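You operate a simulated robot arm through the tools that you are given. There is no shell and no other tool. Be economical: measure what you need, move in short steps, check, and stop when the job is done.

The job below is to be done with a simulated robot arm. You get a single attempt, and the scene is never put back.

JOB
Link both docked headset packs to channel A, then switch the dock off.
Fine: switch it on, set the dial, press LINK; the grey and the teal pack stay in their slots; the third keeps its channel.

Only the result counts: the job must be done as asked and must still hold three seconds after the hand-in. Knocking over, shifting, dropping, spilling or breaking anything else fails it.

ROBOT AND FRAMES
A 6-joint arm with a two-finger parallel gripper, fixed in place. Base frame: the origin is at the foot of the arm, x ahead of it, y to its left, z up. Lengths are in mm, angles in degrees, forces in N, time in s.
With the tool pointing down near the work surface it reaches from about 240 to 640 mm from the base axis. Its first joint turns from -66.0 to 66.0 degrees. Payload 2.7 kg.
Tool frame: the origin (TCP) lies between the finger pads and is the grasp point; the fingertips stand 23 mm ahead of it; z points along the fingers, y is the line along which they close. The gripper opens to 94 mm. The fingers are 38 mm wide and 10 mm thick; the gripper's body (54 by 96 mm) begins 39 mm behind the TCP.
Orientation is told as [roll, pitch, yaw] about the base's x, y, z axes, in that order, counted from this pose: with the fingers straight down and closing along the base's y, the tool's x points along the base's -x, its y along +y and its z along -z.

CONTROLS
- The arm moves only by the tool arm_command. Its argument "deltas" is a list of rows, each an object (a shift or turn left out is 0, a gripper value left out holds the last) with "hand": the finger opening in mm, from 0 to 94; "slide": the shift along the tool's x, y, z in units of 150 mm (1.0 is 150 mm), a list of three; "rot": the turn, a rotation vector about the tool's x, y, z in units of 60 degrees (1.0 is 60 degrees), a list of three. In form: [{"hand": hand, "slide": [x, y, z], "rot": [rx, ry, rz]}, ...]. A call has 1 to 10 rows; each row is the pose to reach, as a shift and turn from the pose commanded when the call began, along the tool's axes at that moment. A call with a number of a shift or a turn outside -1 to 1 is refused whole. A row lasts 0.2 s, in which the tool goes at most 50 mm and 8.6 degrees; a call with a longer step from one row to the next is refused whole, and so is a gripper value outside its range. Where a pose cannot be reached the arm comes as near as it can. A force on the tool above 60 N (or 10 N above the force at the start of the call, whichever is more), or a blocked arm, ends the call early, and 0.2 s more pass. Each finger travels about 45 mm/s and halts on what it meets, pressing with about 28 N; the grip force reading is that of the motor and also rises with nothing between the fingers. The clock runs only during rows and for 0.2 s after the last one: add rows that repeat a pose to give the fingers time. It gives the time, the measured TCP pose, the force on the tool (base axes), the opening and the grip force at its end, in the units of the frame above (readings bear some noise).
- Cameras (640 x 400 px; columns grow to the right, rows downward): "scene" is fixed at [88.3, -439.8, 1417.3]; the picture's right is [0.66, -0.75, 0.00], its down [-0.34, -0.30, -0.89] and it looks along [0.67, 0.59, -0.45] (base axes); focal length 323 px, centre (320, 200). "wrist" rides on the gripper at [-39, 0, -44] in the tool frame; the picture's right is [0.00, -1.00, 0.00], its down [0.97, 0.00, -0.24] and it looks along [0.24, 0.00, 0.97] (tool axes); focal length 218 px, centre (320, 200). There is no depth. A picture from a camera that has moved, and an enlarged one, comes with that camera's place and axes in the base frame and with its lens.
- camera(camera): a new picture of that camera. It takes no simulated time.
- inspect(camera, box): a new picture of the part [left, top, right, bottom] of that camera's present view, enlarged. It takes no simulated time.
- close_job(): hands the job in; it is judged then, once.

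Work in short steps. Places have to be worked out from the pictures, the camera data and where the tool is seen: move nearer, look again, correct. Check each grasp and each placing, and mend what went wrong. You have 120 turns and 76 pictures in all, those below and enlarged ones among them. Open the gripper and draw the arm clear of the work before you hand the job in, unless the task says otherwise; then end with one line.

The tools are called by a JSON object that holds its "name" and its "arguments". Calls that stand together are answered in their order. arm_command: Moves the arm, as the interface text tells. Its arguments: {"type":"object","properties":{"deltas":{"type":"array","items":{"type":"object","properties":{"hand":{"type":"number"},"slide":{"type":"array","items":{"type":"number"}},"rot":{"type":"array","items":{"type":"number"}}}}}},"required":["deltas"]} The other tools are called the same way: camera (camera) takes a picture; inspect (camera, box) takes an enlarged picture of a part of a camera's view; close_job () hands the job in.

At the start:

```text
t: 0.0
ee_pos: [413.8, -83.9, 1103.1]
orientation: [0.0, 0.0, -0.1]
ft_force: [-1.0, 0.5, 0.6]
gripper_width: 94.2
grip_force: 0.1
```

scene: 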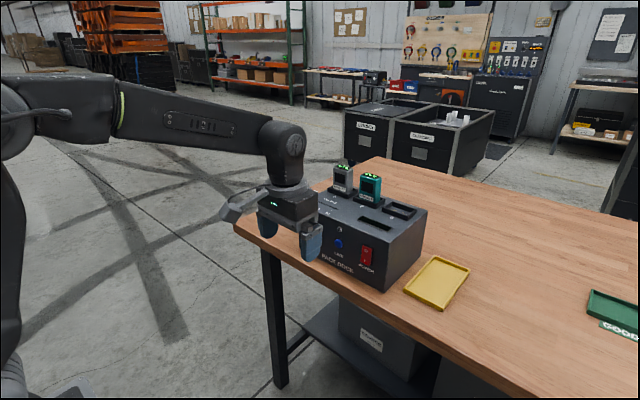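
wrist: 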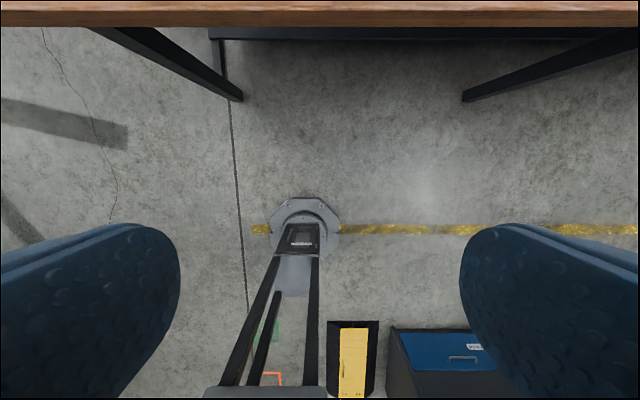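

I'll look closely at the dock first.

{"name": "inspect", "arguments": {"camera": "scene", "box": [290, 150, 450, 300]}}

{"name": "inspect", "arguments": {"camera": "scene", "box": [310, 155, 400, 215]}}

```text
2.67 times, centred on (370, 225) of scene
camera zoom: at [88.3, -439.8, 1417.3], right [0.66, -0.75, 0.0], down [-0.34, -0.3, -0.89], along [0.67, 0.59, -0.45], focal length 862 px, centre (187, 133)
```

zoom: 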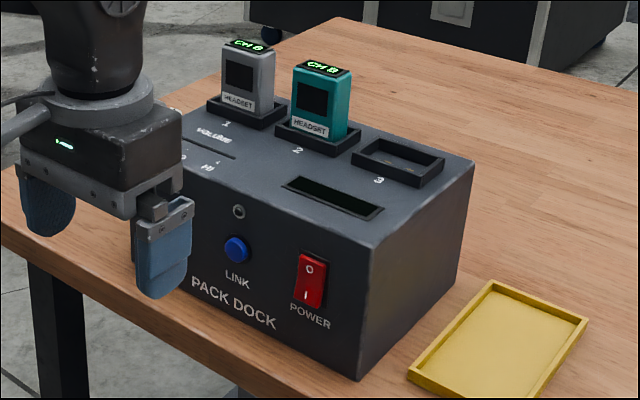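

```text
6.67 times, centred on (355, 185) of scene
camera zoom: at [88.3, -439.8, 1417.3], right [0.66, -0.75, 0.0], down [-0.34, -0.3, -0.89], along [0.67, 0.59, -0.45], focal length 2155 px, centre (87, 300)
```

zoom: 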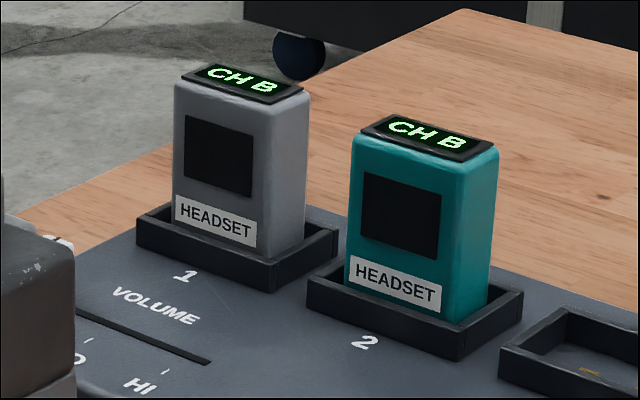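

The dock front faces the arm at about x≈646; the power switch, LINK button and dial (hidden by the gripper) are on it. I'll tilt the tool to point forward so the wrist camera sees the front.

{"name": "arm_command", "arguments": {"deltas": [{"rot": [0, -0.14, 0]}, {"rot": [0, -0.28, 0]}, {"rot": [0, -0.42, 0]}, {"rot": [0, -0.56, 0]}, {"rot": [0, -0.7, 0]}, {"rot": [0, -0.75, 0]}]}}

{"name": "arm_command", "arguments": {"deltas": [{"rot": [0, -0.14, 0]}, {"rot": [0, -0.28, 0]}, {"rot": [0, -0.42, 0]}, {"rot": [0, -0.56, 0]}, {"rot": [0, -0.7, 0]}, {"rot": [0, -0.75, 0]}, {"rot": [0, -0.75, 0]}]}}

{"name": "camera", "arguments": {"camera": "wrist"}}

{"name": "camera", "arguments": {"camera": "scene"}}

```text
t: 1.4
ee_pos: [414.9, -83.4, 1101.9]
orientation: [-0.1, -45.2, 0.0]
ft_force: [0.2, -0.1, 0.2]
gripper_width: 94.1
grip_force: 0.1
```

```text
t: 3.0
ee_pos: [413.5, -82.3, 1102.6]
orientation: [172.8, -90.0, -172.9]
ft_force: [0.7, 0.9, -0.3]
gripper_width: 93.9
grip_force: 0.0
```

```text
71 pictures are left
camera wrist: at [370.2, -83.3, 1141.5], right [0.0, -1.0, 0.0], down [-0.24, 0.0, -0.97], along [0.97, 0.0, -0.24], focal length 218 px, centre (320, 200)
```

wrist: 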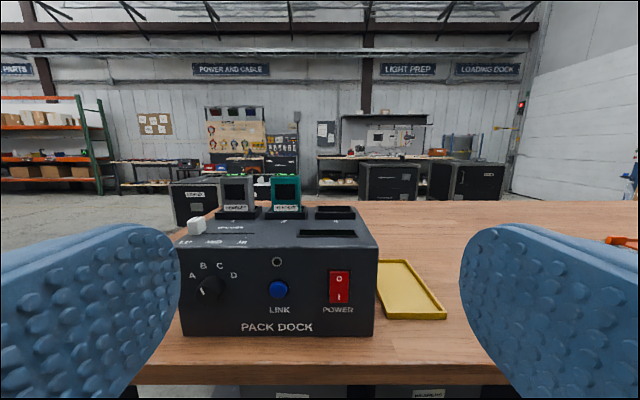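

```text
70 pictures are left
```

scene: 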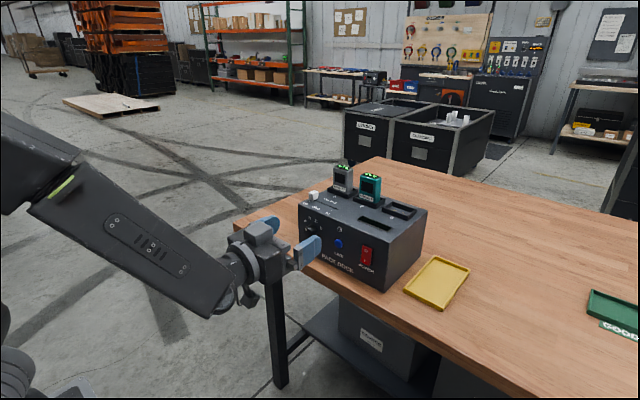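

{"name": "inspect", "arguments": {"camera": "wrist", "box": [170, 165, 390, 345]}}

{"name": "inspect", "arguments": {"camera": "wrist", "box": [175, 240, 265, 310]}}

{"name": "inspect", "arguments": {"camera": "scene", "box": [285, 155, 435, 295]}}

```text
2.22 times, centred on (280, 255) of wrist
camera zoom: at [370.2, -83.3, 1141.5], right [0.0, -1.0, 0.0], down [-0.24, 0.0, -0.97], along [0.97, 0.0, -0.24], focal length 485 px, centre (409, 78)
```

zoom: 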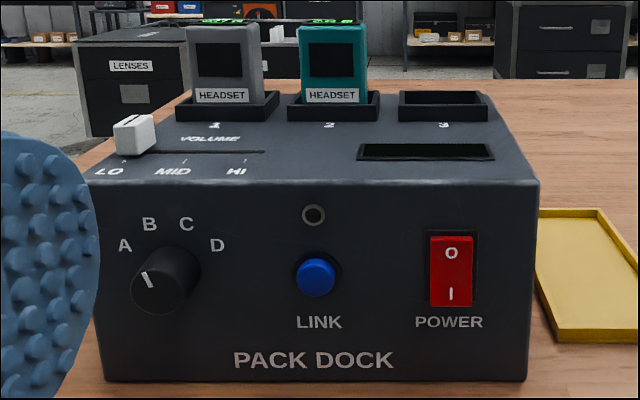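

```text
5.71 times, centred on (220, 275) of wrist
camera zoom: at [370.2, -83.3, 1141.5], right [0.0, -1.0, 0.0], down [-0.24, 0.0, -0.97], along [0.97, 0.0, -0.24], focal length 1247 px, centre (891, -229)
```

zoom: 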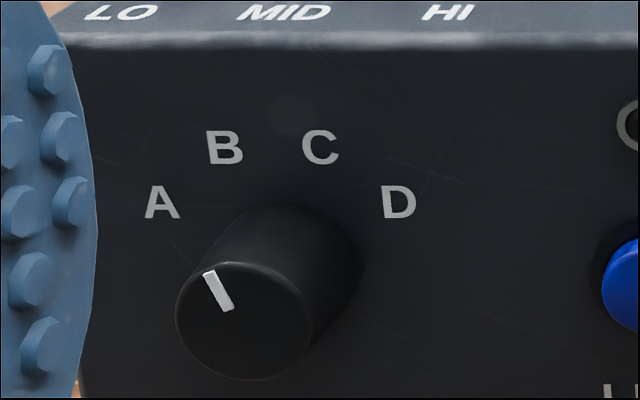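

```text
2.86 times, centred on (360, 225) of scene
camera zoom: at [88.3, -439.8, 1417.3], right [0.66, -0.75, 0.0], down [-0.34, -0.3, -0.89], along [0.67, 0.59, -0.45], focal length 924 px, centre (206, 129)
```

zoom: 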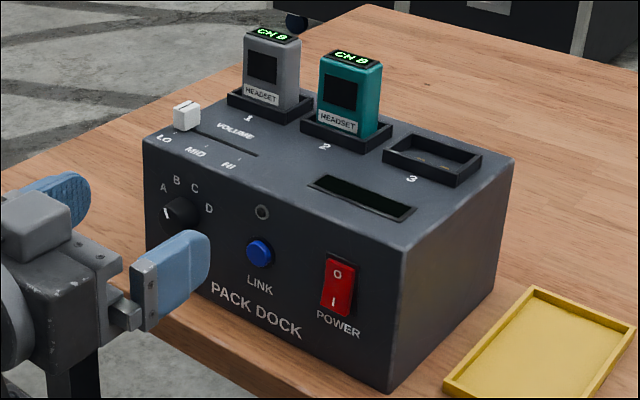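

The dial sits near B (about 27° left of vertical), A is about 60° left; power is presently off, O at the top and I at the bottom. Estimates: front face x≈643, POWER I-end (y −110, z 932), LINK (−25, 950), knob axis (71, 943). I close the fingers and move toward the power switch.

{"name": "arm_command", "arguments": {"deltas": [{"hand": 0, "slide": [0.22, -0.06, 0.13]}, {"slide": [0.44, -0.12, 0.27]}, {"slide": [0.66, -0.18, 0.4]}, {"slide": [0.88, -0.18, 0.5]}, {"slide": [0.98, -0.18, 0.6]}, {"slide": [0.98, -0.18, 0.6]}]}}

{"name": "camera", "arguments": {"camera": "wrist"}}

{"name": "camera", "arguments": {"camera": "scene"}}

```text
t: 4.4
ee_pos: [503.2, -110.7, 953.7]
orientation: [-129.3, -89.9, 129.4]
ft_force: [0.1, 0.0, 0.3]
gripper_width: 0.0
grip_force: 28.3
```

```text
66 pictures are left
camera wrist: at [460.4, -110.9, 993.5], right [0.0, -1.0, 0.0], down [-0.24, 0.0, -0.97], along [0.97, 0.0, -0.24], focal length 218 px, centre (320, 200)
```

wrist: 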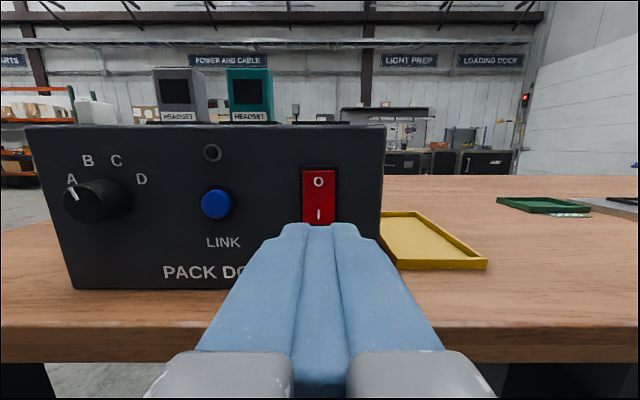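

```text
65 pictures are left
```

scene: 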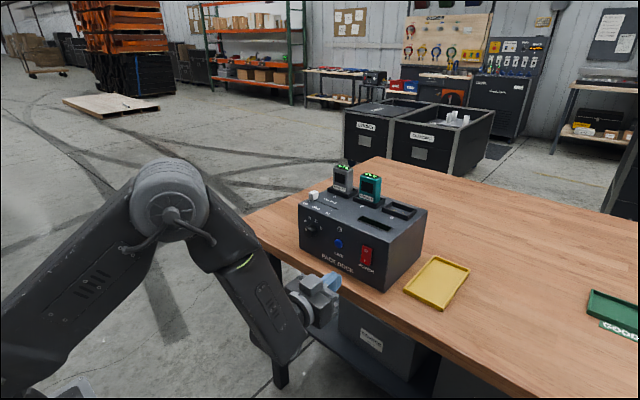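

The closed fingers line up with the switch; its I end is at z≈934. I lower 21 mm and advance to just short of it.

{"name": "arm_command", "arguments": {"deltas": [{"slide": [0.14, 0, 0.2]}, {"slide": [0.14, 0, 0.4]}, {"slide": [0.14, 0, 0.52]}, {"slide": [0.14, 0, 0.6]}, {"slide": [0.14, 0, 0.6]}]}}

{"name": "inspect", "arguments": {"camera": "wrist", "box": [220, 80, 460, 300]}}

{"name": "inspect", "arguments": {"camera": "scene", "box": [285, 175, 435, 295]}}

```text
t: 5.6
ee_pos: [593.6, -110.9, 934.2]
orientation: [6.2, -90.1, -6.2]
ft_force: [0.2, 0.3, 0.6]
gripper_width: 0.0
grip_force: 28.0
```

```text
1.82 times, centred on (340, 190) of wrist
camera zoom: at [550.3, -110.3, 972.7], right [0.0, -1.0, 0.0], down [-0.24, 0.0, -0.97], along [0.97, 0.0, -0.24], focal length 397 px, centre (284, 218)
```

zoom: 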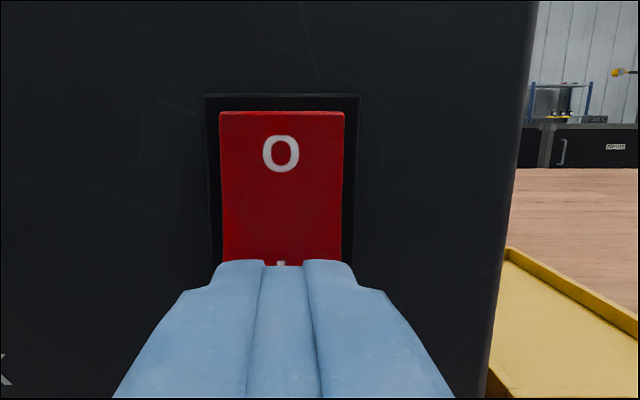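

```text
3.33 times, centred on (360, 235) of scene
camera zoom: at [88.3, -439.8, 1417.3], right [0.66, -0.75, 0.0], down [-0.34, -0.3, -0.89], along [0.67, 0.59, -0.45], focal length 1077 px, centre (187, 83)
```

zoom: 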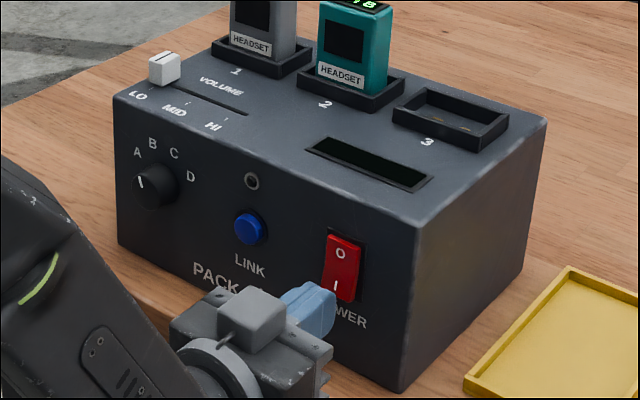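

The tip is centred on the I end, about 20 mm short. I press forward in small steps.

{"name": "arm_command", "arguments": {"deltas": [{"slide": [0, 0, 0.03]}, {"slide": [0, 0, 0.06]}, {"slide": [0, 0, 0.09]}, {"slide": [0, 0, 0.12]}, {"slide": [0, 0, 0.14]}, {"slide": [0, 0, 0.16]}]}}

{"name": "inspect", "arguments": {"camera": "scene", "box": [285, 155, 435, 295]}}

```text
t: 6.7
ee_pos: [606.9, -109.5, 933.6]
orientation: [22.2, -89.9, -22.2]
ft_force: [-26.9, 1.8, 8.5]
gripper_width: 0.0
grip_force: 27.9
stopped in row 5: the force on the tool passed its limit (the readings are from after the stop); the commanded pose is now the measured one
```

```text
2.86 times, centred on (360, 225) of scene
camera zoom: at [87.4, -439.7, 1417.3], right [0.66, -0.75, 0.0], down [-0.34, -0.3, -0.89], along [0.67, 0.59, -0.45], focal length 924 px, centre (206, 129)
```

zoom: 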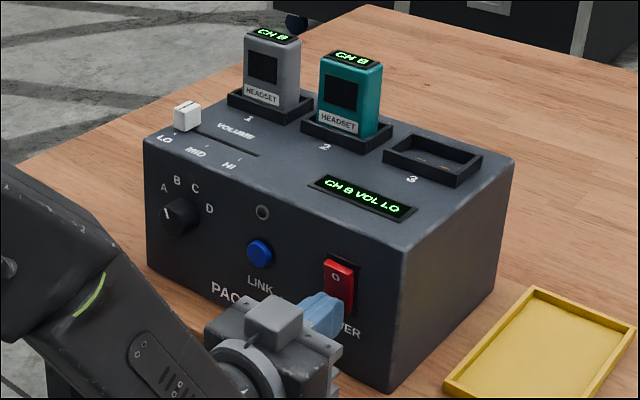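

The dock is on ("CH B VOL LO"). I back off and go over to the dial.

{"name": "arm_command", "arguments": {"deltas": [{"slide": [0, 0, -0.2]}, {"slide": [0, 0, -0.5]}, {"slide": [-0.06, 0.3, -0.5]}, {"slide": [-0.06, 0.6, -0.5]}, {"slide": [-0.06, 0.9, -0.5]}]}}

{"name": "arm_command", "arguments": {"deltas": [{"slide": [0, 0.15, 0], "hand": 64}, {"slide": [0, 0.3, 0]}, {"slide": [0, 0.3, 0]}, {"slide": [0, 0.3, 0]}, {"slide": [0, 0.3, 0]}]}}

{"name": "camera", "arguments": {"camera": "wrist"}}

```text
t: 7.9
ee_pos: [539.7, -29.2, 955.5]
orientation: [75.9, -87.7, -73.6]
ft_force: [0.3, -0.6, -0.4]
gripper_width: 0.0
grip_force: 27.8
out of reach, approached as far as the arm can: row 3, 4, 5
```

```text
t: 9.1
ee_pos: [533.8, -18.3, 959.9]
orientation: [73.3, -87.5, -70.0]
ft_force: [0.7, 0.0, 0.0]
gripper_width: 63.9
grip_force: 0.2
out of reach, approached as far as the arm can: row 1, 2, 3, 4, 5
```

```text
61 pictures are left
camera wrist: at [491.7, -22.2, 999.3], right [0.06, -1.0, -0.04], down [-0.25, 0.03, -0.97], along [0.97, 0.07, -0.25], focal length 218 px, centre (320, 200)
```

wrist: 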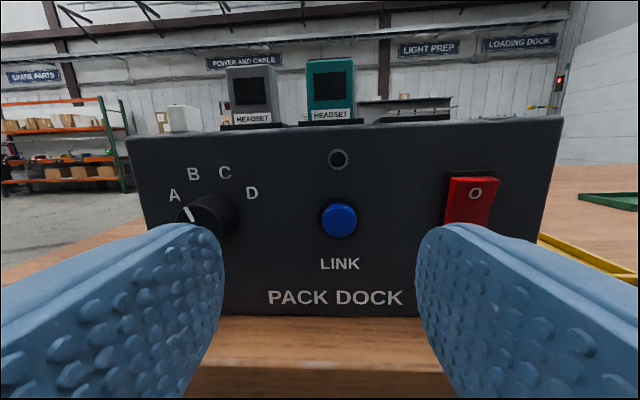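

At y>−20 the arm reports out of reach: a wrist joint likely flipped the wrong way when I tilted at negative y. I'll back up, untilt, and tilt again exactly in the arm's plane (y=0).

{"name": "arm_command", "arguments": {"deltas": [{"slide": [-0.1, 0, -0.2]}, {"slide": [-0.2, -0.15, -0.4]}, {"slide": [-0.35, -0.3, -0.55]}, {"slide": [-0.5, -0.45, -0.7]}, {"slide": [-0.7, -0.6, -0.8]}, {"slide": [-0.9, -0.7, -0.8]}]}}

```text
t: 10.5
ee_pos: [420.6, -132.4, 1093.3]
orientation: [74.0, -87.6, -71.8]
ft_force: [-0.4, -0.2, 0.0]
gripper_width: 64.0
grip_force: 0.1
```

Clear of the dock now; untilting to vertical.

{"name": "arm_command", "arguments": {"deltas": [{"rot": [0, 0.14, 0]}, {"rot": [0, 0.28, 0]}, {"rot": [0, 0.42, 0]}, {"rot": [0, 0.56, 0]}, {"rot": [0, 0.7, 0]}, {"rot": [0, 0.75, 0]}]}}

{"name": "arm_command", "arguments": {"deltas": [{"rot": [0, 0.14, 0]}, {"rot": [0, 0.28, 0]}, {"rot": [0, 0.42, 0]}, {"rot": [0, 0.56, 0]}, {"rot": [0, 0.7, 0]}, {"rot": [0, 0.73, 0]}, {"rot": [0, 0.73, 0]}]}}

```text
t: 11.9
ee_pos: [422.0, -133.2, 1092.8]
orientation: [3.2, -44.4, -0.1]
ft_force: [-0.2, 0.2, -0.5]
gripper_width: 64.0
grip_force: 0.1
```

```text
t: 13.5
ee_pos: [421.5, -133.4, 1093.2]
orientation: [2.5, -0.5, 2.2]
ft_force: [-0.1, 0.7, 0.3]
gripper_width: 64.2
grip_force: 0.0
```

Vertical again with small residual errors; I correct those and move to y=0.

{"name": "arm_command", "arguments": {"deltas": [{"slide": [0, 0.2, 0], "rot": [0.042, 0.008, 0.037]}, {"slide": [0, 0.45, 0], "rot": [0.042, 0.008, 0.037]}, {"slide": [0, 0.7, 0], "rot": [0.042, 0.008, 0.037]}, {"slide": [0, 0.889, 0], "rot": [0.042, 0.008, 0.037]}, {"slide": [0, 0.889, 0], "rot": [0.042, 0.008, 0.037]}]}}

```text
t: 14.7
ee_pos: [417.2, 0.8, 1096.6]
orientation: [-0.2, -0.1, -0.1]
ft_force: [1.5, -0.4, 0.1]
gripper_width: 63.8
grip_force: 0.1
```

Now tilt forward in the arm plane.

{"name": "arm_command", "arguments": {"deltas": [{"rot": [0, -0.14, 0]}, {"rot": [0, -0.28, 0]}, {"rot": [0, -0.42, 0]}, {"rot": [0, -0.56, 0]}, {"rot": [0, -0.7, 0]}, {"rot": [0, -0.75, 0]}]}}

{"name": "arm_command", "arguments": {"deltas": [{"rot": [0, -0.14, 0]}, {"rot": [0, -0.28, 0]}, {"rot": [0, -0.42, 0]}, {"rot": [0, -0.56, 0]}, {"rot": [0, -0.7, 0]}, {"rot": [0, -0.75, 0]}, {"rot": [0, -0.75, 0]}]}}

{"name": "arm_command", "arguments": {"deltas": [{"slide": [0.2, 0.1, 0.1]}, {"slide": [0.4, 0.2, 0.2]}, {"slide": [0.6, 0.3, 0.3]}, {"slide": [0.8, 0.4, 0.4]}, {"slide": [1.0, 0.47, 0.5]}, {"slide": [1.0, 0.47, 0.5]}]}}

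{"name": "camera", "arguments": {"camera": "wrist"}}

```text
t: 16.1
ee_pos: [417.0, 1.3, 1097.5]
orientation: [-0.2, -45.1, 0.2]
ft_force: [0.1, 0.0, -0.2]
gripper_width: 63.9
grip_force: 0.1
```

```text
t: 17.7
ee_pos: [399.8, 102.0, 1106.5]
orientation: [129.5, -89.8, -129.9]
ft_force: [0.0, -0.4, 0.6]
gripper_width: 63.9
grip_force: 0.0
out of reach, approached as far as the arm can: row 1, 2, 3, 4, 5, 6, 7
```

```text
t: 19.1
ee_pos: [487.2, 185.8, 967.9]
orientation: [-84.0, -88.5, 83.4]
ft_force: [0.3, 0.0, 0.3]
gripper_width: 63.8
grip_force: 0.0
out of reach, approached as far as the arm can: row 2, 3, 4, 5, 6
```

```text
60 pictures are left
camera wrist: at [443.8, 187.8, 1007.2], right [-0.01, -1.0, 0.03], down [-0.24, -0.02, -0.97], along [0.97, -0.01, -0.24], focal length 218 px, centre (320, 200)
```

wrist: 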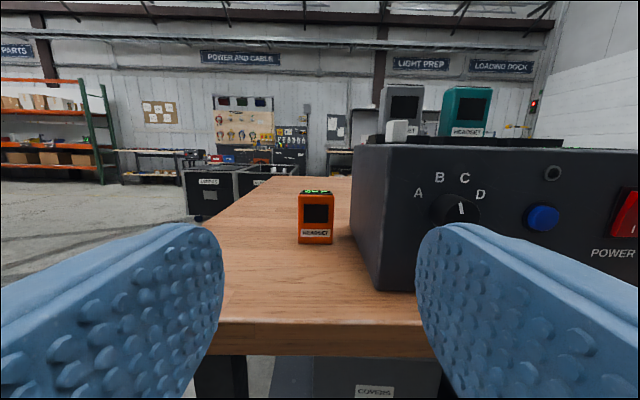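

I'm now on the other branch at y≈186 (an orange third pack is visible on the table, left of the dock, well away). I move sideways to the dial.

{"name": "arm_command", "arguments": {"deltas": [{"slide": [0.03, -0.2, 0]}, {"slide": [0.06, -0.4, 0]}, {"slide": [0.1, -0.6, 0]}, {"slide": [0.16, -0.77, 0.05]}, {"slide": [0.16, -0.77, 0.1]}]}}

{"name": "camera", "arguments": {"camera": "wrist"}}

{"name": "camera", "arguments": {"camera": "scene"}}

```text
t: 20.3
ee_pos: [513.0, 126.5, 964.1]
orientation: [-82.6, -86.5, 80.9]
ft_force: [-0.1, -0.4, 0.8]
gripper_width: 63.8
grip_force: 0.0
out of reach, approached as far as the arm can: row 1, 2, 3, 4, 5
```

```text
59 pictures are left
camera wrist: at [469.6, 130.4, 1003.6], right [-0.03, -1.0, 0.06], down [-0.25, -0.05, -0.97], along [0.97, -0.04, -0.25], focal length 218 px, centre (320, 200)
```

wrist: 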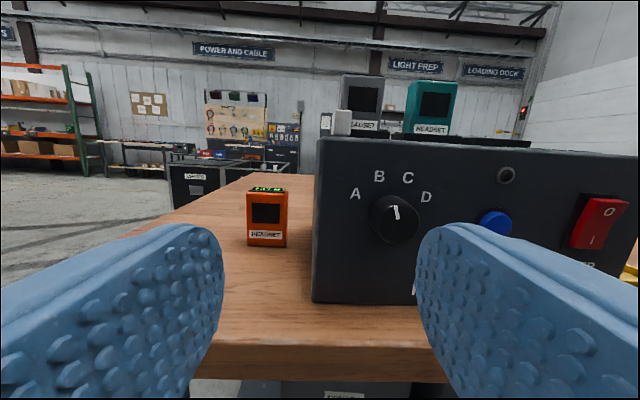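

```text
58 pictures are left
```

scene: 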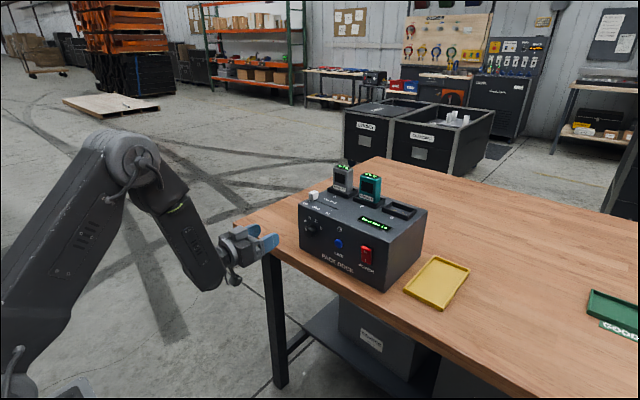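

The wrist hits a joint limit here too, and it relieves itself by rolling negative about the tool axis. I test rolling the tool −60° about its axis to free that joint; the gripper is symmetric, so any roll suits the round knob.

{"name": "arm_command", "arguments": {"deltas": [{"rot": [0, 0, -0.14]}, {"rot": [0, 0, -0.28]}, {"rot": [0, 0, -0.42]}, {"rot": [0, 0, -0.56]}, {"rot": [0, 0, -0.7]}, {"rot": [0, 0, -0.84]}, {"rot": [0, 0, -1.0]}, {"rot": [0, 0, -1.0]}]}}

{"name": "camera", "arguments": {"camera": "wrist"}}

```text
refused: row 7 steps farther than a row can; nothing moved
```

```text
57 pictures are left
camera wrist: at [469.6, 130.4, 1003.6], right [-0.03, -1.0, 0.06], down [-0.25, -0.05, -0.97], along [0.97, -0.04, -0.25], focal length 218 px, centre (320, 200)
```

wrist: 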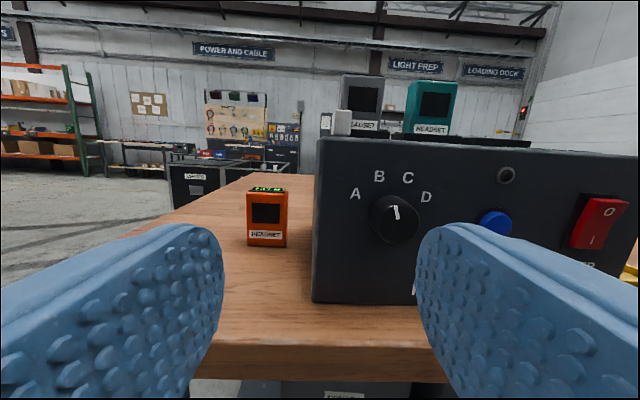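

A step was slightly too large; resend within limits.

{"name": "arm_command", "arguments": {"deltas": [{"rot": [0, 0, -0.14]}, {"rot": [0, 0, -0.28]}, {"rot": [0, 0, -0.42]}, {"rot": [0, 0, -0.56]}, {"rot": [0, 0, -0.7]}, {"rot": [0, 0, -0.84]}, {"rot": [0, 0, -0.96]}, {"rot": [0, 0, -0.96]}]}}

{"name": "arm_command", "arguments": {"deltas": [{"slide": [0, 0, 0]}]}}

{"name": "camera", "arguments": {"camera": "wrist"}}

```text
t: 22.1
ee_pos: [510.5, 127.0, 964.7]
orientation: [-89.4, -28.7, 88.1]
ft_force: [0.5, 0.9, 0.7]
gripper_width: 63.9
grip_force: 0.0
```

```text
t: 22.5
ee_pos: [510.0, 127.8, 964.5]
orientation: [-89.4, -28.9, 88.0]
ft_force: [0.0, 0.6, 0.4]
gripper_width: 63.9
grip_force: 0.0
```

```text
56 pictures are left
camera wrist: at [468.4, 163.2, 984.3], right [-0.01, -0.48, 0.88], down [-0.27, -0.84, -0.47], along [0.96, -0.24, -0.12], focal length 218 px, centre (320, 200)
```

wrist: 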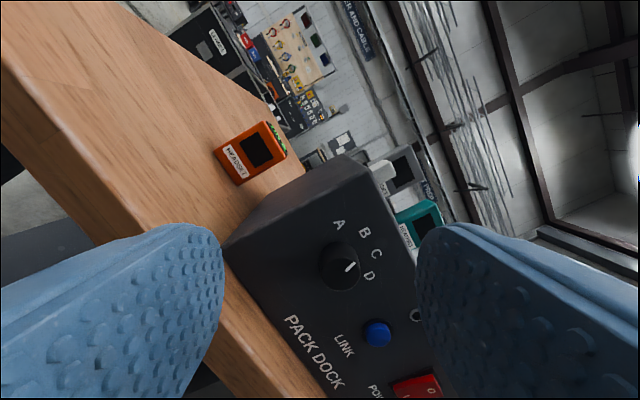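

Rolling worked with no reach complaint, so joint 6 was the limiter. Now shift to the knob axis (y 71, z 943) at x≈560.

{"name": "arm_command", "arguments": {"deltas": [{"slide": [0.1, -0.015, 0.1]}, {"slide": [0.2, -0.03, 0.2]}, {"slide": [0.3, -0.045, 0.3]}, {"slide": [0.383, -0.056, 0.345]}, {"slide": [0.383, -0.056, 0.345]}]}}

{"name": "camera", "arguments": {"camera": "wrist"}}

```text
t: 23.7
ee_pos: [555.0, 116.0, 945.4]
orientation: [-89.3, -28.9, 86.0]
ft_force: [-0.2, 0.1, 0.0]
gripper_width: 64.1
grip_force: 0.0
out of reach, approached as far as the arm can: row 1, 2, 3, 4, 5
```

```text
55 pictures are left
camera wrist: at [513.1, 152.4, 965.2], right [-0.02, -0.48, 0.88], down [-0.3, -0.83, -0.47], along [0.95, -0.27, -0.13], focal length 218 px, centre (320, 200)
```

wrist: 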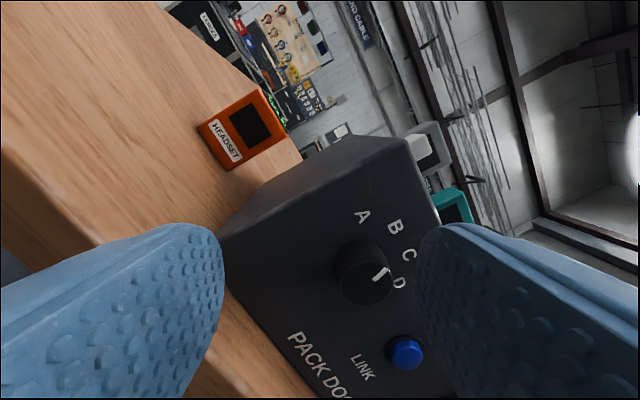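

Now it's joint 4 limiting horizontal pointing at this y. Better plan: use the tool pitched about 60° below horizontal (no wrist flip needed), gripping the knob with the finger sides. I retreat, unroll and untilt.

{"name": "arm_command", "arguments": {"deltas": [{"slide": [0, 0, -0.25]}, {"slide": [-0.1, -0.1, -0.5]}, {"slide": [-0.25, -0.25, -0.7]}, {"slide": [-0.43, -0.45, -0.8]}, {"slide": [-0.61, -0.65, -0.82]}, {"slide": [-0.61, -0.65, -0.82]}]}}

{"name": "arm_command", "arguments": {"deltas": [{"rot": [0, 0, 0.14]}, {"rot": [0, 0, 0.28]}, {"rot": [0, 0, 0.42]}, {"rot": [0, 0, 0.56]}, {"rot": [0, 0, 0.7]}, {"rot": [0, 0, 0.84]}, {"rot": [0, 0, 0.96]}]}}

{"name": "arm_command", "arguments": {"deltas": [{"rot": [0, 0.14, 0]}, {"rot": [0, 0.28, 0]}, {"rot": [0, 0.42, 0]}, {"rot": [0, 0.56, 0]}, {"rot": [0, 0.7, 0]}, {"rot": [0, 0.84, 0]}, {"rot": [0, 0.96, 0]}, {"rot": [0, 0.96, 0]}]}}

```text
t: 25.1
ee_pos: [431.2, 155.1, 1075.4]
orientation: [-89.5, -29.0, 88.0]
ft_force: [0.3, 0.0, 0.2]
gripper_width: 63.9
grip_force: 0.0
out of reach, approached as far as the arm can: row 1
```

```text
t: 26.7
ee_pos: [433.7, 156.6, 1075.5]
orientation: [-82.6, -86.6, 81.1]
ft_force: [-0.3, -0.3, -0.6]
gripper_width: 64.1
grip_force: 0.1
```

```text
t: 28.5
ee_pos: [433.7, 155.4, 1076.2]
orientation: [-4.1, -31.9, 0.4]
ft_force: [0.1, 0.0, -0.7]
gripper_width: 63.7
grip_force: 0.1
```

Back to a normal posture (pitch −32°). I correct roll, tilt to about −42°, and move near the knob.

{"name": "arm_command", "arguments": {"deltas": [{"slide": [-0.04, -0.11, 0.2], "rot": [-0.034, -0.08, 0]}, {"slide": [-0.09, -0.22, 0.4], "rot": [-0.068, -0.168, 0]}, {"slide": [-0.13, -0.34, 0.6], "rot": [-0.068, -0.168, 0]}, {"slide": [-0.17, -0.45, 0.8], "rot": [-0.068, -0.168, 0]}, {"slide": [-0.22, -0.563, 1.0], "rot": [-0.068, -0.168, 0]}, {"slide": [-0.22, -0.563, 1.0], "rot": [-0.068, -0.168, 0]}]}}

{"name": "camera", "arguments": {"camera": "wrist"}}

{"name": "camera", "arguments": {"camera": "scene"}}

```text
t: 29.9
ee_pos: [537.2, 61.4, 970.3]
orientation: [-0.2, -41.9, 0.8]
ft_force: [-0.2, -0.1, 1.0]
gripper_width: 63.9
grip_force: 0.0
```

```text
54 pictures are left
camera wrist: at [537.1, 61.8, 1028.7], right [0.01, -1.0, 0.0], down [-0.88, -0.01, -0.47], along [0.47, 0.0, -0.88], focal length 218 px, centre (320, 200)
```

wrist: 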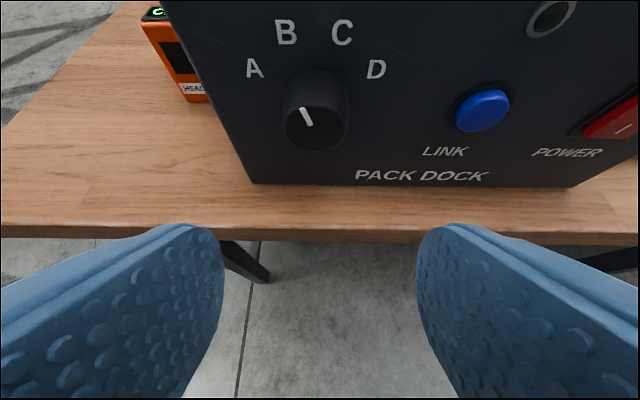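

```text
53 pictures are left
```

scene: 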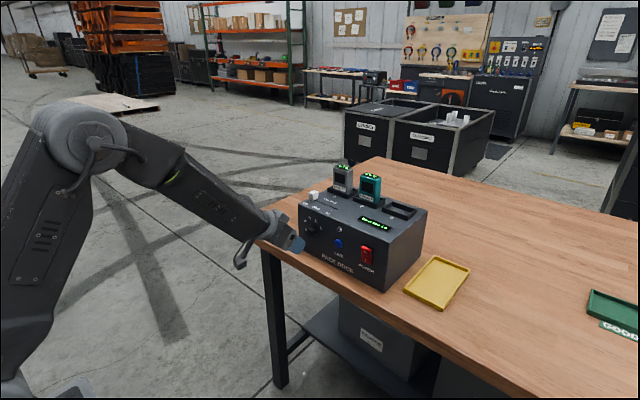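

Good reach now with no complaint. The knob axis appears at y≈65, z≈947, with pointer ≈22° left = B. I approach until the fingers are just short of the knob.

{"name": "arm_command", "arguments": {"deltas": [{"slide": [-0.07, 0.027, 0.12]}, {"slide": [-0.13, 0.027, 0.24]}, {"slide": [-0.194, 0.027, 0.362]}, {"slide": [-0.194, 0.027, 0.362]}]}}

{"name": "camera", "arguments": {"camera": "wrist"}}

{"name": "inspect", "arguments": {"camera": "scene", "box": [230, 170, 390, 290]}}

```text
t: 30.9
ee_pos: [597.4, 68.1, 950.2]
orientation: [-0.2, -42.0, 0.9]
ft_force: [0.2, 0.4, 0.5]
gripper_width: 64.1
grip_force: 0.0
```

```text
52 pictures are left
camera wrist: at [596.6, 67.3, 1009.6], right [0.01, -1.0, 0.0], down [-0.88, -0.01, -0.47], along [0.47, 0.0, -0.88], focal length 218 px, centre (320, 200)
```

wrist: 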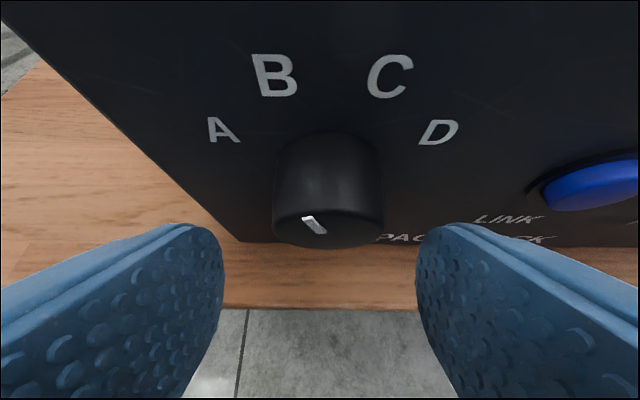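

```text
3.33 times, centred on (310, 230) of scene
camera zoom: at [88.3, -439.8, 1417.3], right [0.66, -0.75, 0.0], down [-0.34, -0.3, -0.89], along [0.67, 0.59, -0.45], focal length 1077 px, centre (353, 100)
```

zoom: 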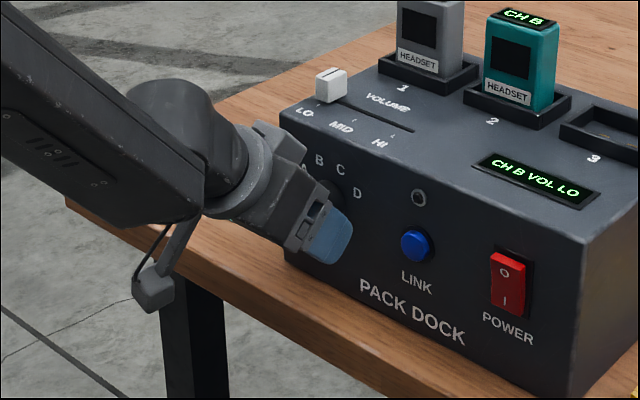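

The knob axis is at y≈64.7, slightly right of the finger centre; its face is at x≈623. Advance 20 mm with a −2.5 mm y correction.

{"name": "arm_command", "arguments": {"deltas": [{"slide": [-0.03, -0.018, 0.033]}, {"slide": [-0.06, -0.018, 0.066]}, {"slide": [-0.09, -0.018, 0.099]}, {"slide": [-0.09, -0.018, 0.099]}]}}

{"name": "camera", "arguments": {"camera": "wrist"}}

{"name": "inspect", "arguments": {"camera": "scene", "box": [260, 180, 380, 280]}}

```text
t: 31.7
ee_pos: [610.2, 64.5, 950.1]
orientation: [-0.2, -41.8, 0.4]
ft_force: [-38.0, -0.1, 17.0]
gripper_width: 64.1
grip_force: 0.5
stopped in row 3: the force on the tool passed its limit (the readings are from after the stop); the commanded pose is now the measured one
```

```text
50 pictures are left
camera wrist: at [610.8, 64.4, 1008.3], right [0.01, -1.0, 0.0], down [-0.88, -0.01, -0.47], along [0.47, 0.0, -0.88], focal length 218 px, centre (320, 200)
```

wrist: 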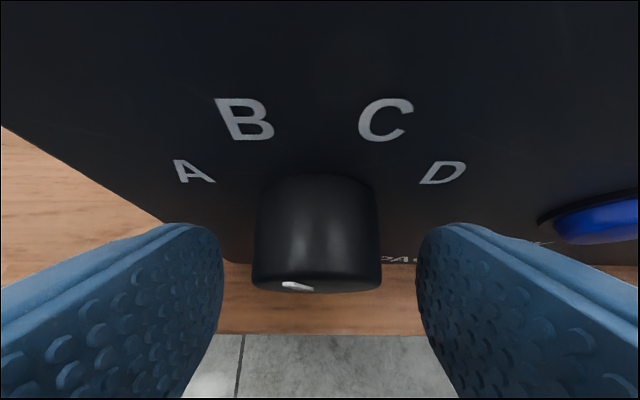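

```text
4.00 times, centred on (320, 230) of scene
camera zoom: at [86.9, -439.8, 1417.3], right [0.66, -0.75, 0.0], down [-0.34, -0.3, -0.89], along [0.67, 0.59, -0.45], focal length 1293 px, centre (320, 80)
```

zoom: 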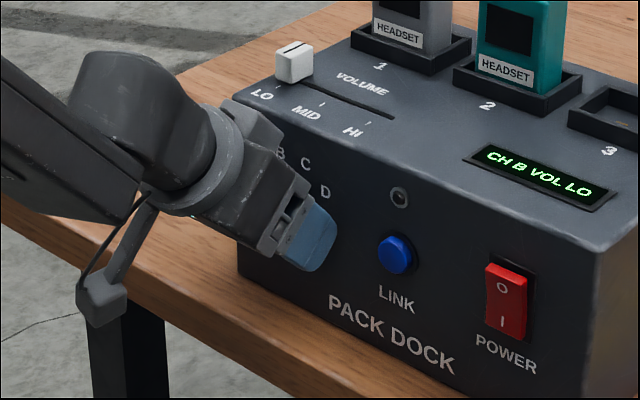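

The fingertips touched the panel (−38 N), so the fingers overlap the knob fully and are centred. I back off 3 mm and close on the knob.

{"name": "arm_command", "arguments": {"deltas": [{"slide": [0.015, 0, -0.013]}, {"slide": [0.015, 0, -0.013], "hand": 20}, {"slide": [0.015, 0, -0.013]}, {"slide": [0.015, 0, -0.013]}, {"slide": [0.015, 0, -0.013]}, {"slide": [0.015, 0, -0.013]}]}}

{"name": "camera", "arguments": {"camera": "wrist"}}

```text
t: 33.1
ee_pos: [609.4, 64.4, 946.5]
orientation: [-0.3, -41.7, 0.6]
ft_force: [8.9, 5.5, -6.2]
gripper_width: 33.0
grip_force: 45.4
```

```text
48 pictures are left
camera wrist: at [609.8, 65.0, 1006.4], right [0.01, -1.0, 0.0], down [-0.88, -0.01, -0.47], along [0.47, 0.0, -0.88], focal length 218 px, centre (320, 200)
```

wrist: 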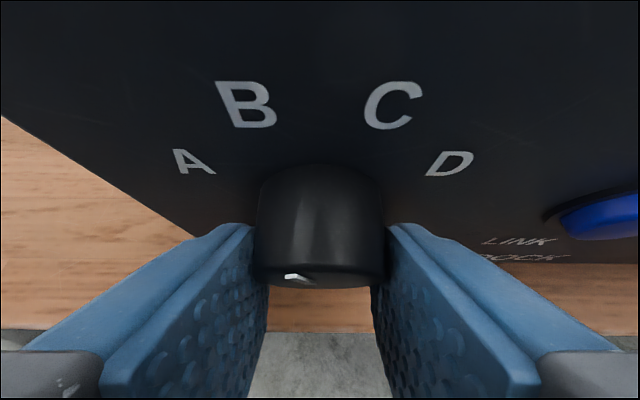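

Firm grip at 33 mm. I turn −20° about the base x axis (counter-clockwise seen from the front), then check.

{"name": "arm_command", "arguments": {"deltas": [{"rot": [0.083, 0, -0.074]}, {"rot": [0.166, 0, -0.148]}, {"rot": [0.249, 0, -0.222]}, {"rot": [0.249, 0, -0.222]}]}}

{"name": "camera", "arguments": {"camera": "wrist"}}

{"name": "inspect", "arguments": {"camera": "scene", "box": [260, 160, 420, 280]}}

```text
t: 34.1
ee_pos: [609.7, 64.3, 946.7]
orientation: [-26.3, -38.6, 17.5]
ft_force: [-7.4, 0.5, 0.2]
gripper_width: 33.0
grip_force: 44.9
```

```text
47 pictures are left
camera wrist: at [609.5, 84.4, 1002.8], right [0.01, -0.94, 0.35], down [-0.88, -0.17, -0.44], along [0.47, -0.3, -0.83], focal length 218 px, centre (320, 200)
```

wrist: 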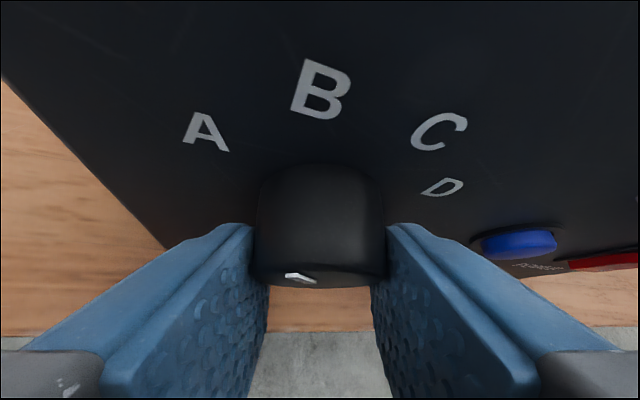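

```text
3.33 times, centred on (340, 220) of scene
camera zoom: at [88.2, -439.7, 1417.3], right [0.66, -0.75, 0.0], down [-0.34, -0.3, -0.89], along [0.67, 0.59, -0.45], focal length 1077 px, centre (253, 133)
```

zoom: 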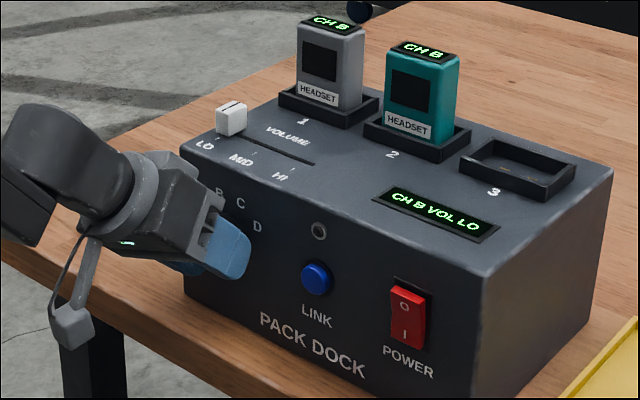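

The knob follows the fingers. I turn another 18°.

{"name": "arm_command", "arguments": {"deltas": [{"rot": [0.083, 0, -0.074]}, {"rot": [0.166, 0, -0.148]}, {"rot": [0.224, 0, -0.2]}, {"rot": [0.224, 0, -0.2]}]}}

{"name": "camera", "arguments": {"camera": "wrist"}}

{"name": "inspect", "arguments": {"camera": "scene", "box": [260, 160, 420, 280]}}

```text
t: 35.1
ee_pos: [608.7, 63.1, 948.1]
orientation: [-46.6, -31.6, 29.1]
ft_force: [-3.7, -4.8, -1.4]
gripper_width: 32.7
grip_force: 45.0
```

```text
45 pictures are left
camera wrist: at [609.3, 99.7, 994.2], right [0.0, -0.79, 0.62], down [-0.88, -0.29, -0.37], along [0.47, -0.54, -0.69], focal length 218 px, centre (320, 200)
```

wrist: 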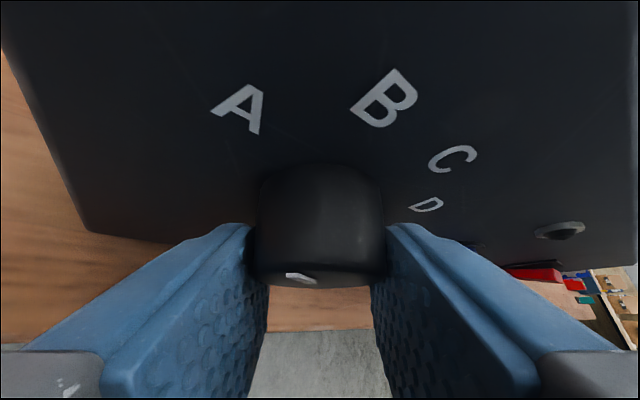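

```text
3.33 times, centred on (340, 220) of scene
camera zoom: at [88.2, -439.9, 1417.2], right [0.66, -0.75, 0.0], down [-0.34, -0.3, -0.89], along [0.67, 0.59, -0.45], focal length 1077 px, centre (253, 133)
```

zoom: 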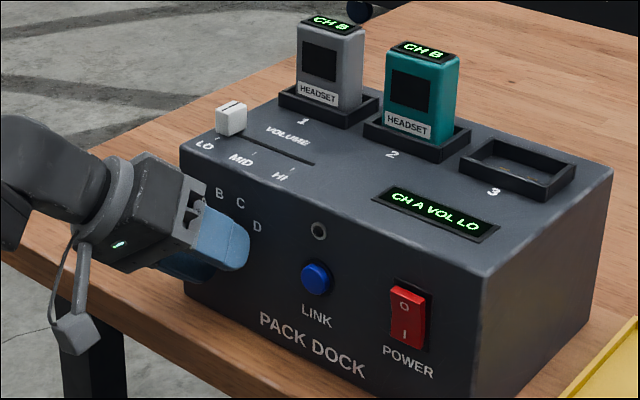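

The dock reads CH A. I open and draw straight back along −x.

{"name": "arm_command", "arguments": {"deltas": [{"hand": 60}, {"slide": [0, 0, 0]}, {"slide": [0, 0, 0]}, {"slide": [0.1, 0, -0.09]}, {"slide": [0.25, 0, -0.22]}, {"slide": [0.35, 0, -0.31]}]}}

{"name": "arm_command", "arguments": {"deltas": [{"hand": 0, "rot": [-0.09, 0, 0.08]}, {"rot": [-0.18, 0, 0.16]}, {"rot": [-0.27, 0, 0.24]}, {"rot": [-0.36, 0, 0.32]}, {"rot": [-0.473, 0, 0.422]}, {"rot": [-0.473, 0, 0.422]}]}}

{"name": "inspect", "arguments": {"camera": "scene", "box": [260, 160, 420, 280]}}

```text
t: 36.5
ee_pos: [539.0, 66.5, 947.1]
orientation: [-46.5, -31.6, 29.2]
ft_force: [0.1, -0.2, -0.2]
gripper_width: 60.0
grip_force: 0.0
```

```text
refused: row 5 steps farther than a row can; nothing moved
```

```text
3.33 times, centred on (340, 220) of scene
camera zoom: at [88.3, -439.8, 1417.3], right [0.66, -0.75, 0.0], down [-0.34, -0.3, -0.89], along [0.67, 0.59, -0.45], focal length 1077 px, centre (253, 133)
```

zoom: 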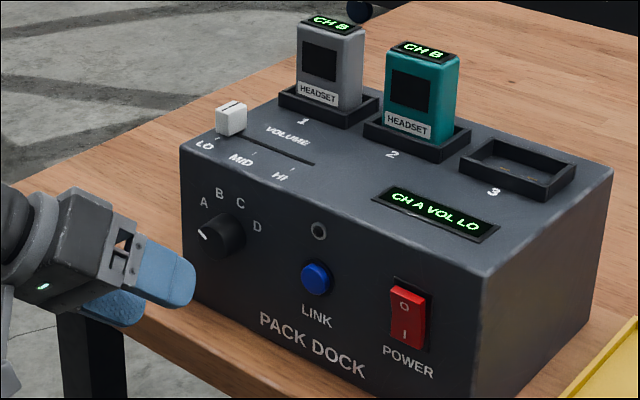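

The dial stays at A. I unroll, close the fingers, and then move in front of LINK (y −24).

{"name": "arm_command", "arguments": {"deltas": [{"hand": 0, "rot": [-0.09, 0, 0.08]}, {"rot": [-0.18, 0, 0.16]}, {"rot": [-0.27, 0, 0.24]}, {"rot": [-0.36, 0, 0.32]}, {"rot": [-0.44, 0, 0.39]}, {"rot": [-0.473, 0, 0.422]}, {"rot": [-0.473, 0, 0.422]}]}}

{"name": "arm_command", "arguments": {"deltas": [{"slide": [0, -0.2, 0]}, {"slide": [0, -0.4, 0]}, {"slide": [0, -0.6, 0]}, {"slide": [0, -0.6, 0]}]}}

{"name": "camera", "arguments": {"camera": "wrist"}}

```text
t: 38.1
ee_pos: [538.1, 63.9, 947.3]
orientation: [-0.3, -41.7, 0.6]
ft_force: [-0.3, 0.2, -0.7]
gripper_width: 0.2
grip_force: 28.4
```

```text
t: 39.1
ee_pos: [544.8, 53.7, 947.3]
orientation: [-0.7, -41.6, 0.6]
ft_force: [-0.3, 0.3, -0.3]
gripper_width: 0.4
grip_force: 27.6
out of reach, approached as far as the arm can: row 1, 2, 3, 4
```

```text
42 pictures are left
camera wrist: at [544.9, 53.7, 1005.7], right [0.0, -1.0, 0.01], down [-0.89, -0.01, -0.46], along [0.46, -0.01, -0.89], focal length 218 px, centre (320, 200)
```

wrist: 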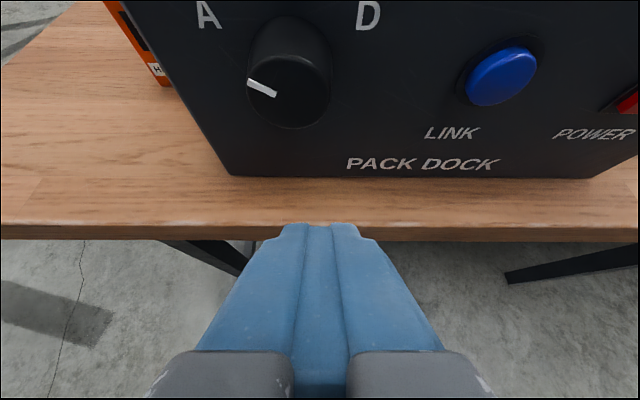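

The wrist hits its singular zone low and pulled back; I raise 60 mm with a steeper pitch (−24°) first, then shift sideways.

{"name": "arm_command", "arguments": {"deltas": [{"slide": [-0.09, 0, -0.1], "rot": [0, 0.1, 0]}, {"slide": [-0.18, 0, -0.2], "rot": [0, 0.2, 0]}, {"slide": [-0.266, 0, -0.3], "rot": [0, 0.3, 0]}, {"slide": [-0.266, 0, -0.3], "rot": [0, 0.3, 0]}]}}

{"name": "arm_command", "arguments": {"deltas": [{"slide": [0, -0.2, 0]}, {"slide": [0, -0.4, 0]}, {"slide": [0, -0.52, 0]}, {"slide": [0, -0.52, 0]}]}}

{"name": "camera", "arguments": {"camera": "wrist"}}

```text
t: 40.1
ee_pos: [564.2, 32.2, 1022.0]
orientation: [-13.7, -30.3, 9.1]
ft_force: [-3.2, 0.9, -3.6]
gripper_width: 0.1
grip_force: 28.0
out of reach, approached as far as the arm can: row 1, 2, 3, 4
```

```text
t: 41.1
ee_pos: [550.5, -37.4, 1011.6]
orientation: [-3.5, -28.5, -0.6]
ft_force: [-0.9, -0.1, -1.1]
gripper_width: 0.1
grip_force: 27.8
```

```text
41 pictures are left
camera wrist: at [564.7, -34.6, 1068.3], right [-0.04, -1.0, 0.06], down [-0.97, 0.03, -0.25], along [0.25, -0.06, -0.97], focal length 218 px, centre (320, 200)
```

wrist: 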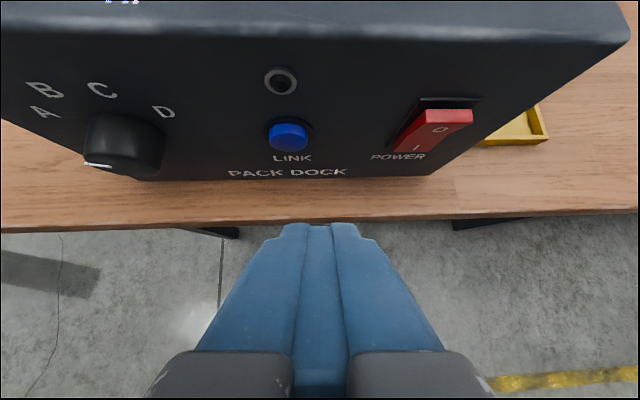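

LINK is at about (633, −25, 950). I correct the roll and move forward to (585, −25, 985), staying clear of the dock.

{"name": "arm_command", "arguments": {"deltas": [{"slide": [-0.06, 0.04, 0.13], "rot": [-0.058, 0, 0]}, {"slide": [-0.123, 0.08, 0.26], "rot": [-0.058, 0, 0]}, {"slide": [-0.123, 0.08, 0.26], "rot": [-0.058, 0, 0]}, {"slide": [-0.123, 0.08, 0.26], "rot": [-0.058, 0, 0]}]}}

{"name": "arm_command", "arguments": {"deltas": [{"rot": [0, -0.09, 0]}, {"rot": [0, -0.18, 0]}, {"rot": [0, -0.18, 0]}]}}

{"name": "camera", "arguments": {"camera": "wrist"}}

```text
t: 42.1
ee_pos: [585.9, -27.3, 986.1]
orientation: [-0.2, -28.5, -0.7]
ft_force: [-0.1, -0.6, 0.0]
gripper_width: 0.0
grip_force: 28.3
```

```text
t: 42.9
ee_pos: [584.7, -27.2, 984.9]
orientation: [-0.3, -39.4, -0.6]
ft_force: [0.5, -0.2, 0.1]
gripper_width: 0.2
grip_force: 28.1
```

```text
40 pictures are left
camera wrist: at [588.1, -27.7, 1044.0], right [-0.01, -1.0, 0.0], down [-0.9, 0.01, -0.43], along [0.43, -0.01, -0.9], focal length 218 px, centre (320, 200)
```

wrist: 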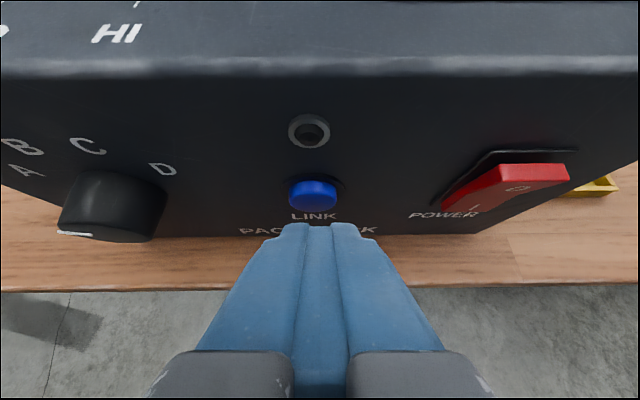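

LINK lines up at y≈−25. I descend to z≈956 so the finger's front corner faces the button.

{"name": "arm_command", "arguments": {"deltas": [{"slide": [0.04, 0.013, 0.09]}, {"slide": [0.081, 0.013, 0.183]}, {"slide": [0.081, 0.013, 0.183]}]}}

{"name": "inspect", "arguments": {"camera": "scene", "box": [285, 175, 405, 275]}}

{"name": "camera", "arguments": {"camera": "wrist"}}

```text
t: 43.7
ee_pos: [592.8, -26.5, 957.1]
orientation: [-0.3, -39.4, -0.6]
ft_force: [-0.1, -0.3, 0.1]
gripper_width: 0.1
grip_force: 28.1
```

```text
4.00 times, centred on (345, 225) of scene
camera zoom: at [88.3, -439.8, 1417.3], right [0.66, -0.75, 0.0], down [-0.34, -0.3, -0.89], along [0.67, 0.59, -0.45], focal length 1293 px, centre (220, 100)
```

zoom: 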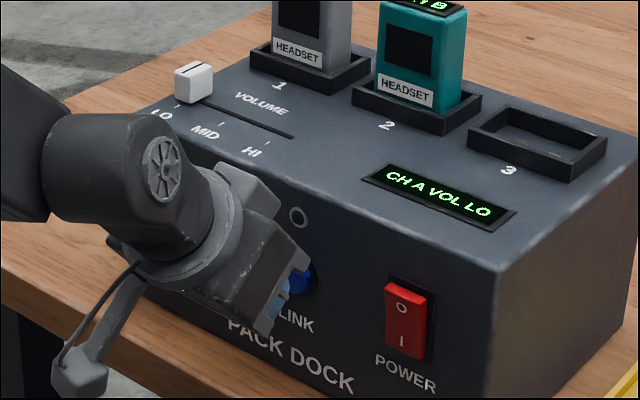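

```text
38 pictures are left
camera wrist: at [596.3, -26.5, 1015.4], right [-0.01, -1.0, 0.0], down [-0.9, 0.01, -0.43], along [0.43, -0.01, -0.9], focal length 218 px, centre (320, 200)
```

wrist: 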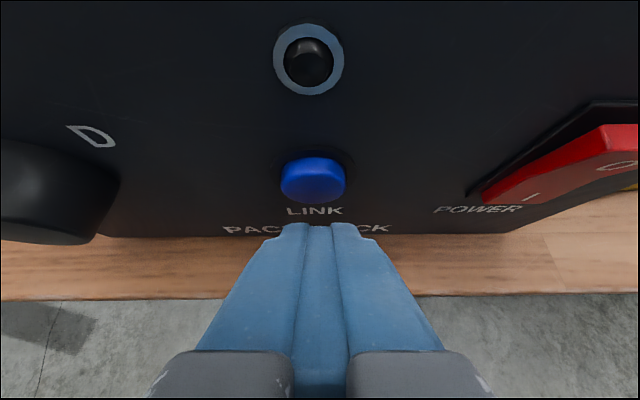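

Aligned. I press forward in 3 mm steps.

{"name": "arm_command", "arguments": {"deltas": [{"slide": [-0.0155, 0.01, 0.0127]}, {"slide": [-0.031, 0.01, 0.0254]}, {"slide": [-0.0465, 0.01, 0.0381]}, {"slide": [-0.062, 0.01, 0.0508]}, {"slide": [-0.0775, 0.01, 0.0635]}, {"slide": [-0.093, 0.01, 0.0762]}]}}

{"name": "inspect", "arguments": {"camera": "scene", "box": [285, 155, 425, 275]}}

```text
t: 45.1
ee_pos: [610.2, -24.9, 956.2]
orientation: [-0.2, -39.2, -0.6]
ft_force: [-16.2, 1.4, 6.7]
gripper_width: 0.1
grip_force: 28.8
```

```text
3.33 times, centred on (355, 215) of scene
camera zoom: at [87.7, -439.7, 1417.3], right [0.66, -0.75, 0.0], down [-0.34, -0.3, -0.89], along [0.67, 0.59, -0.45], focal length 1077 px, centre (203, 150)
```

zoom: 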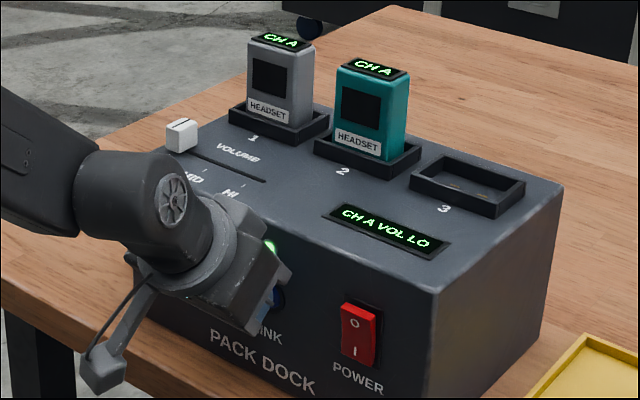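

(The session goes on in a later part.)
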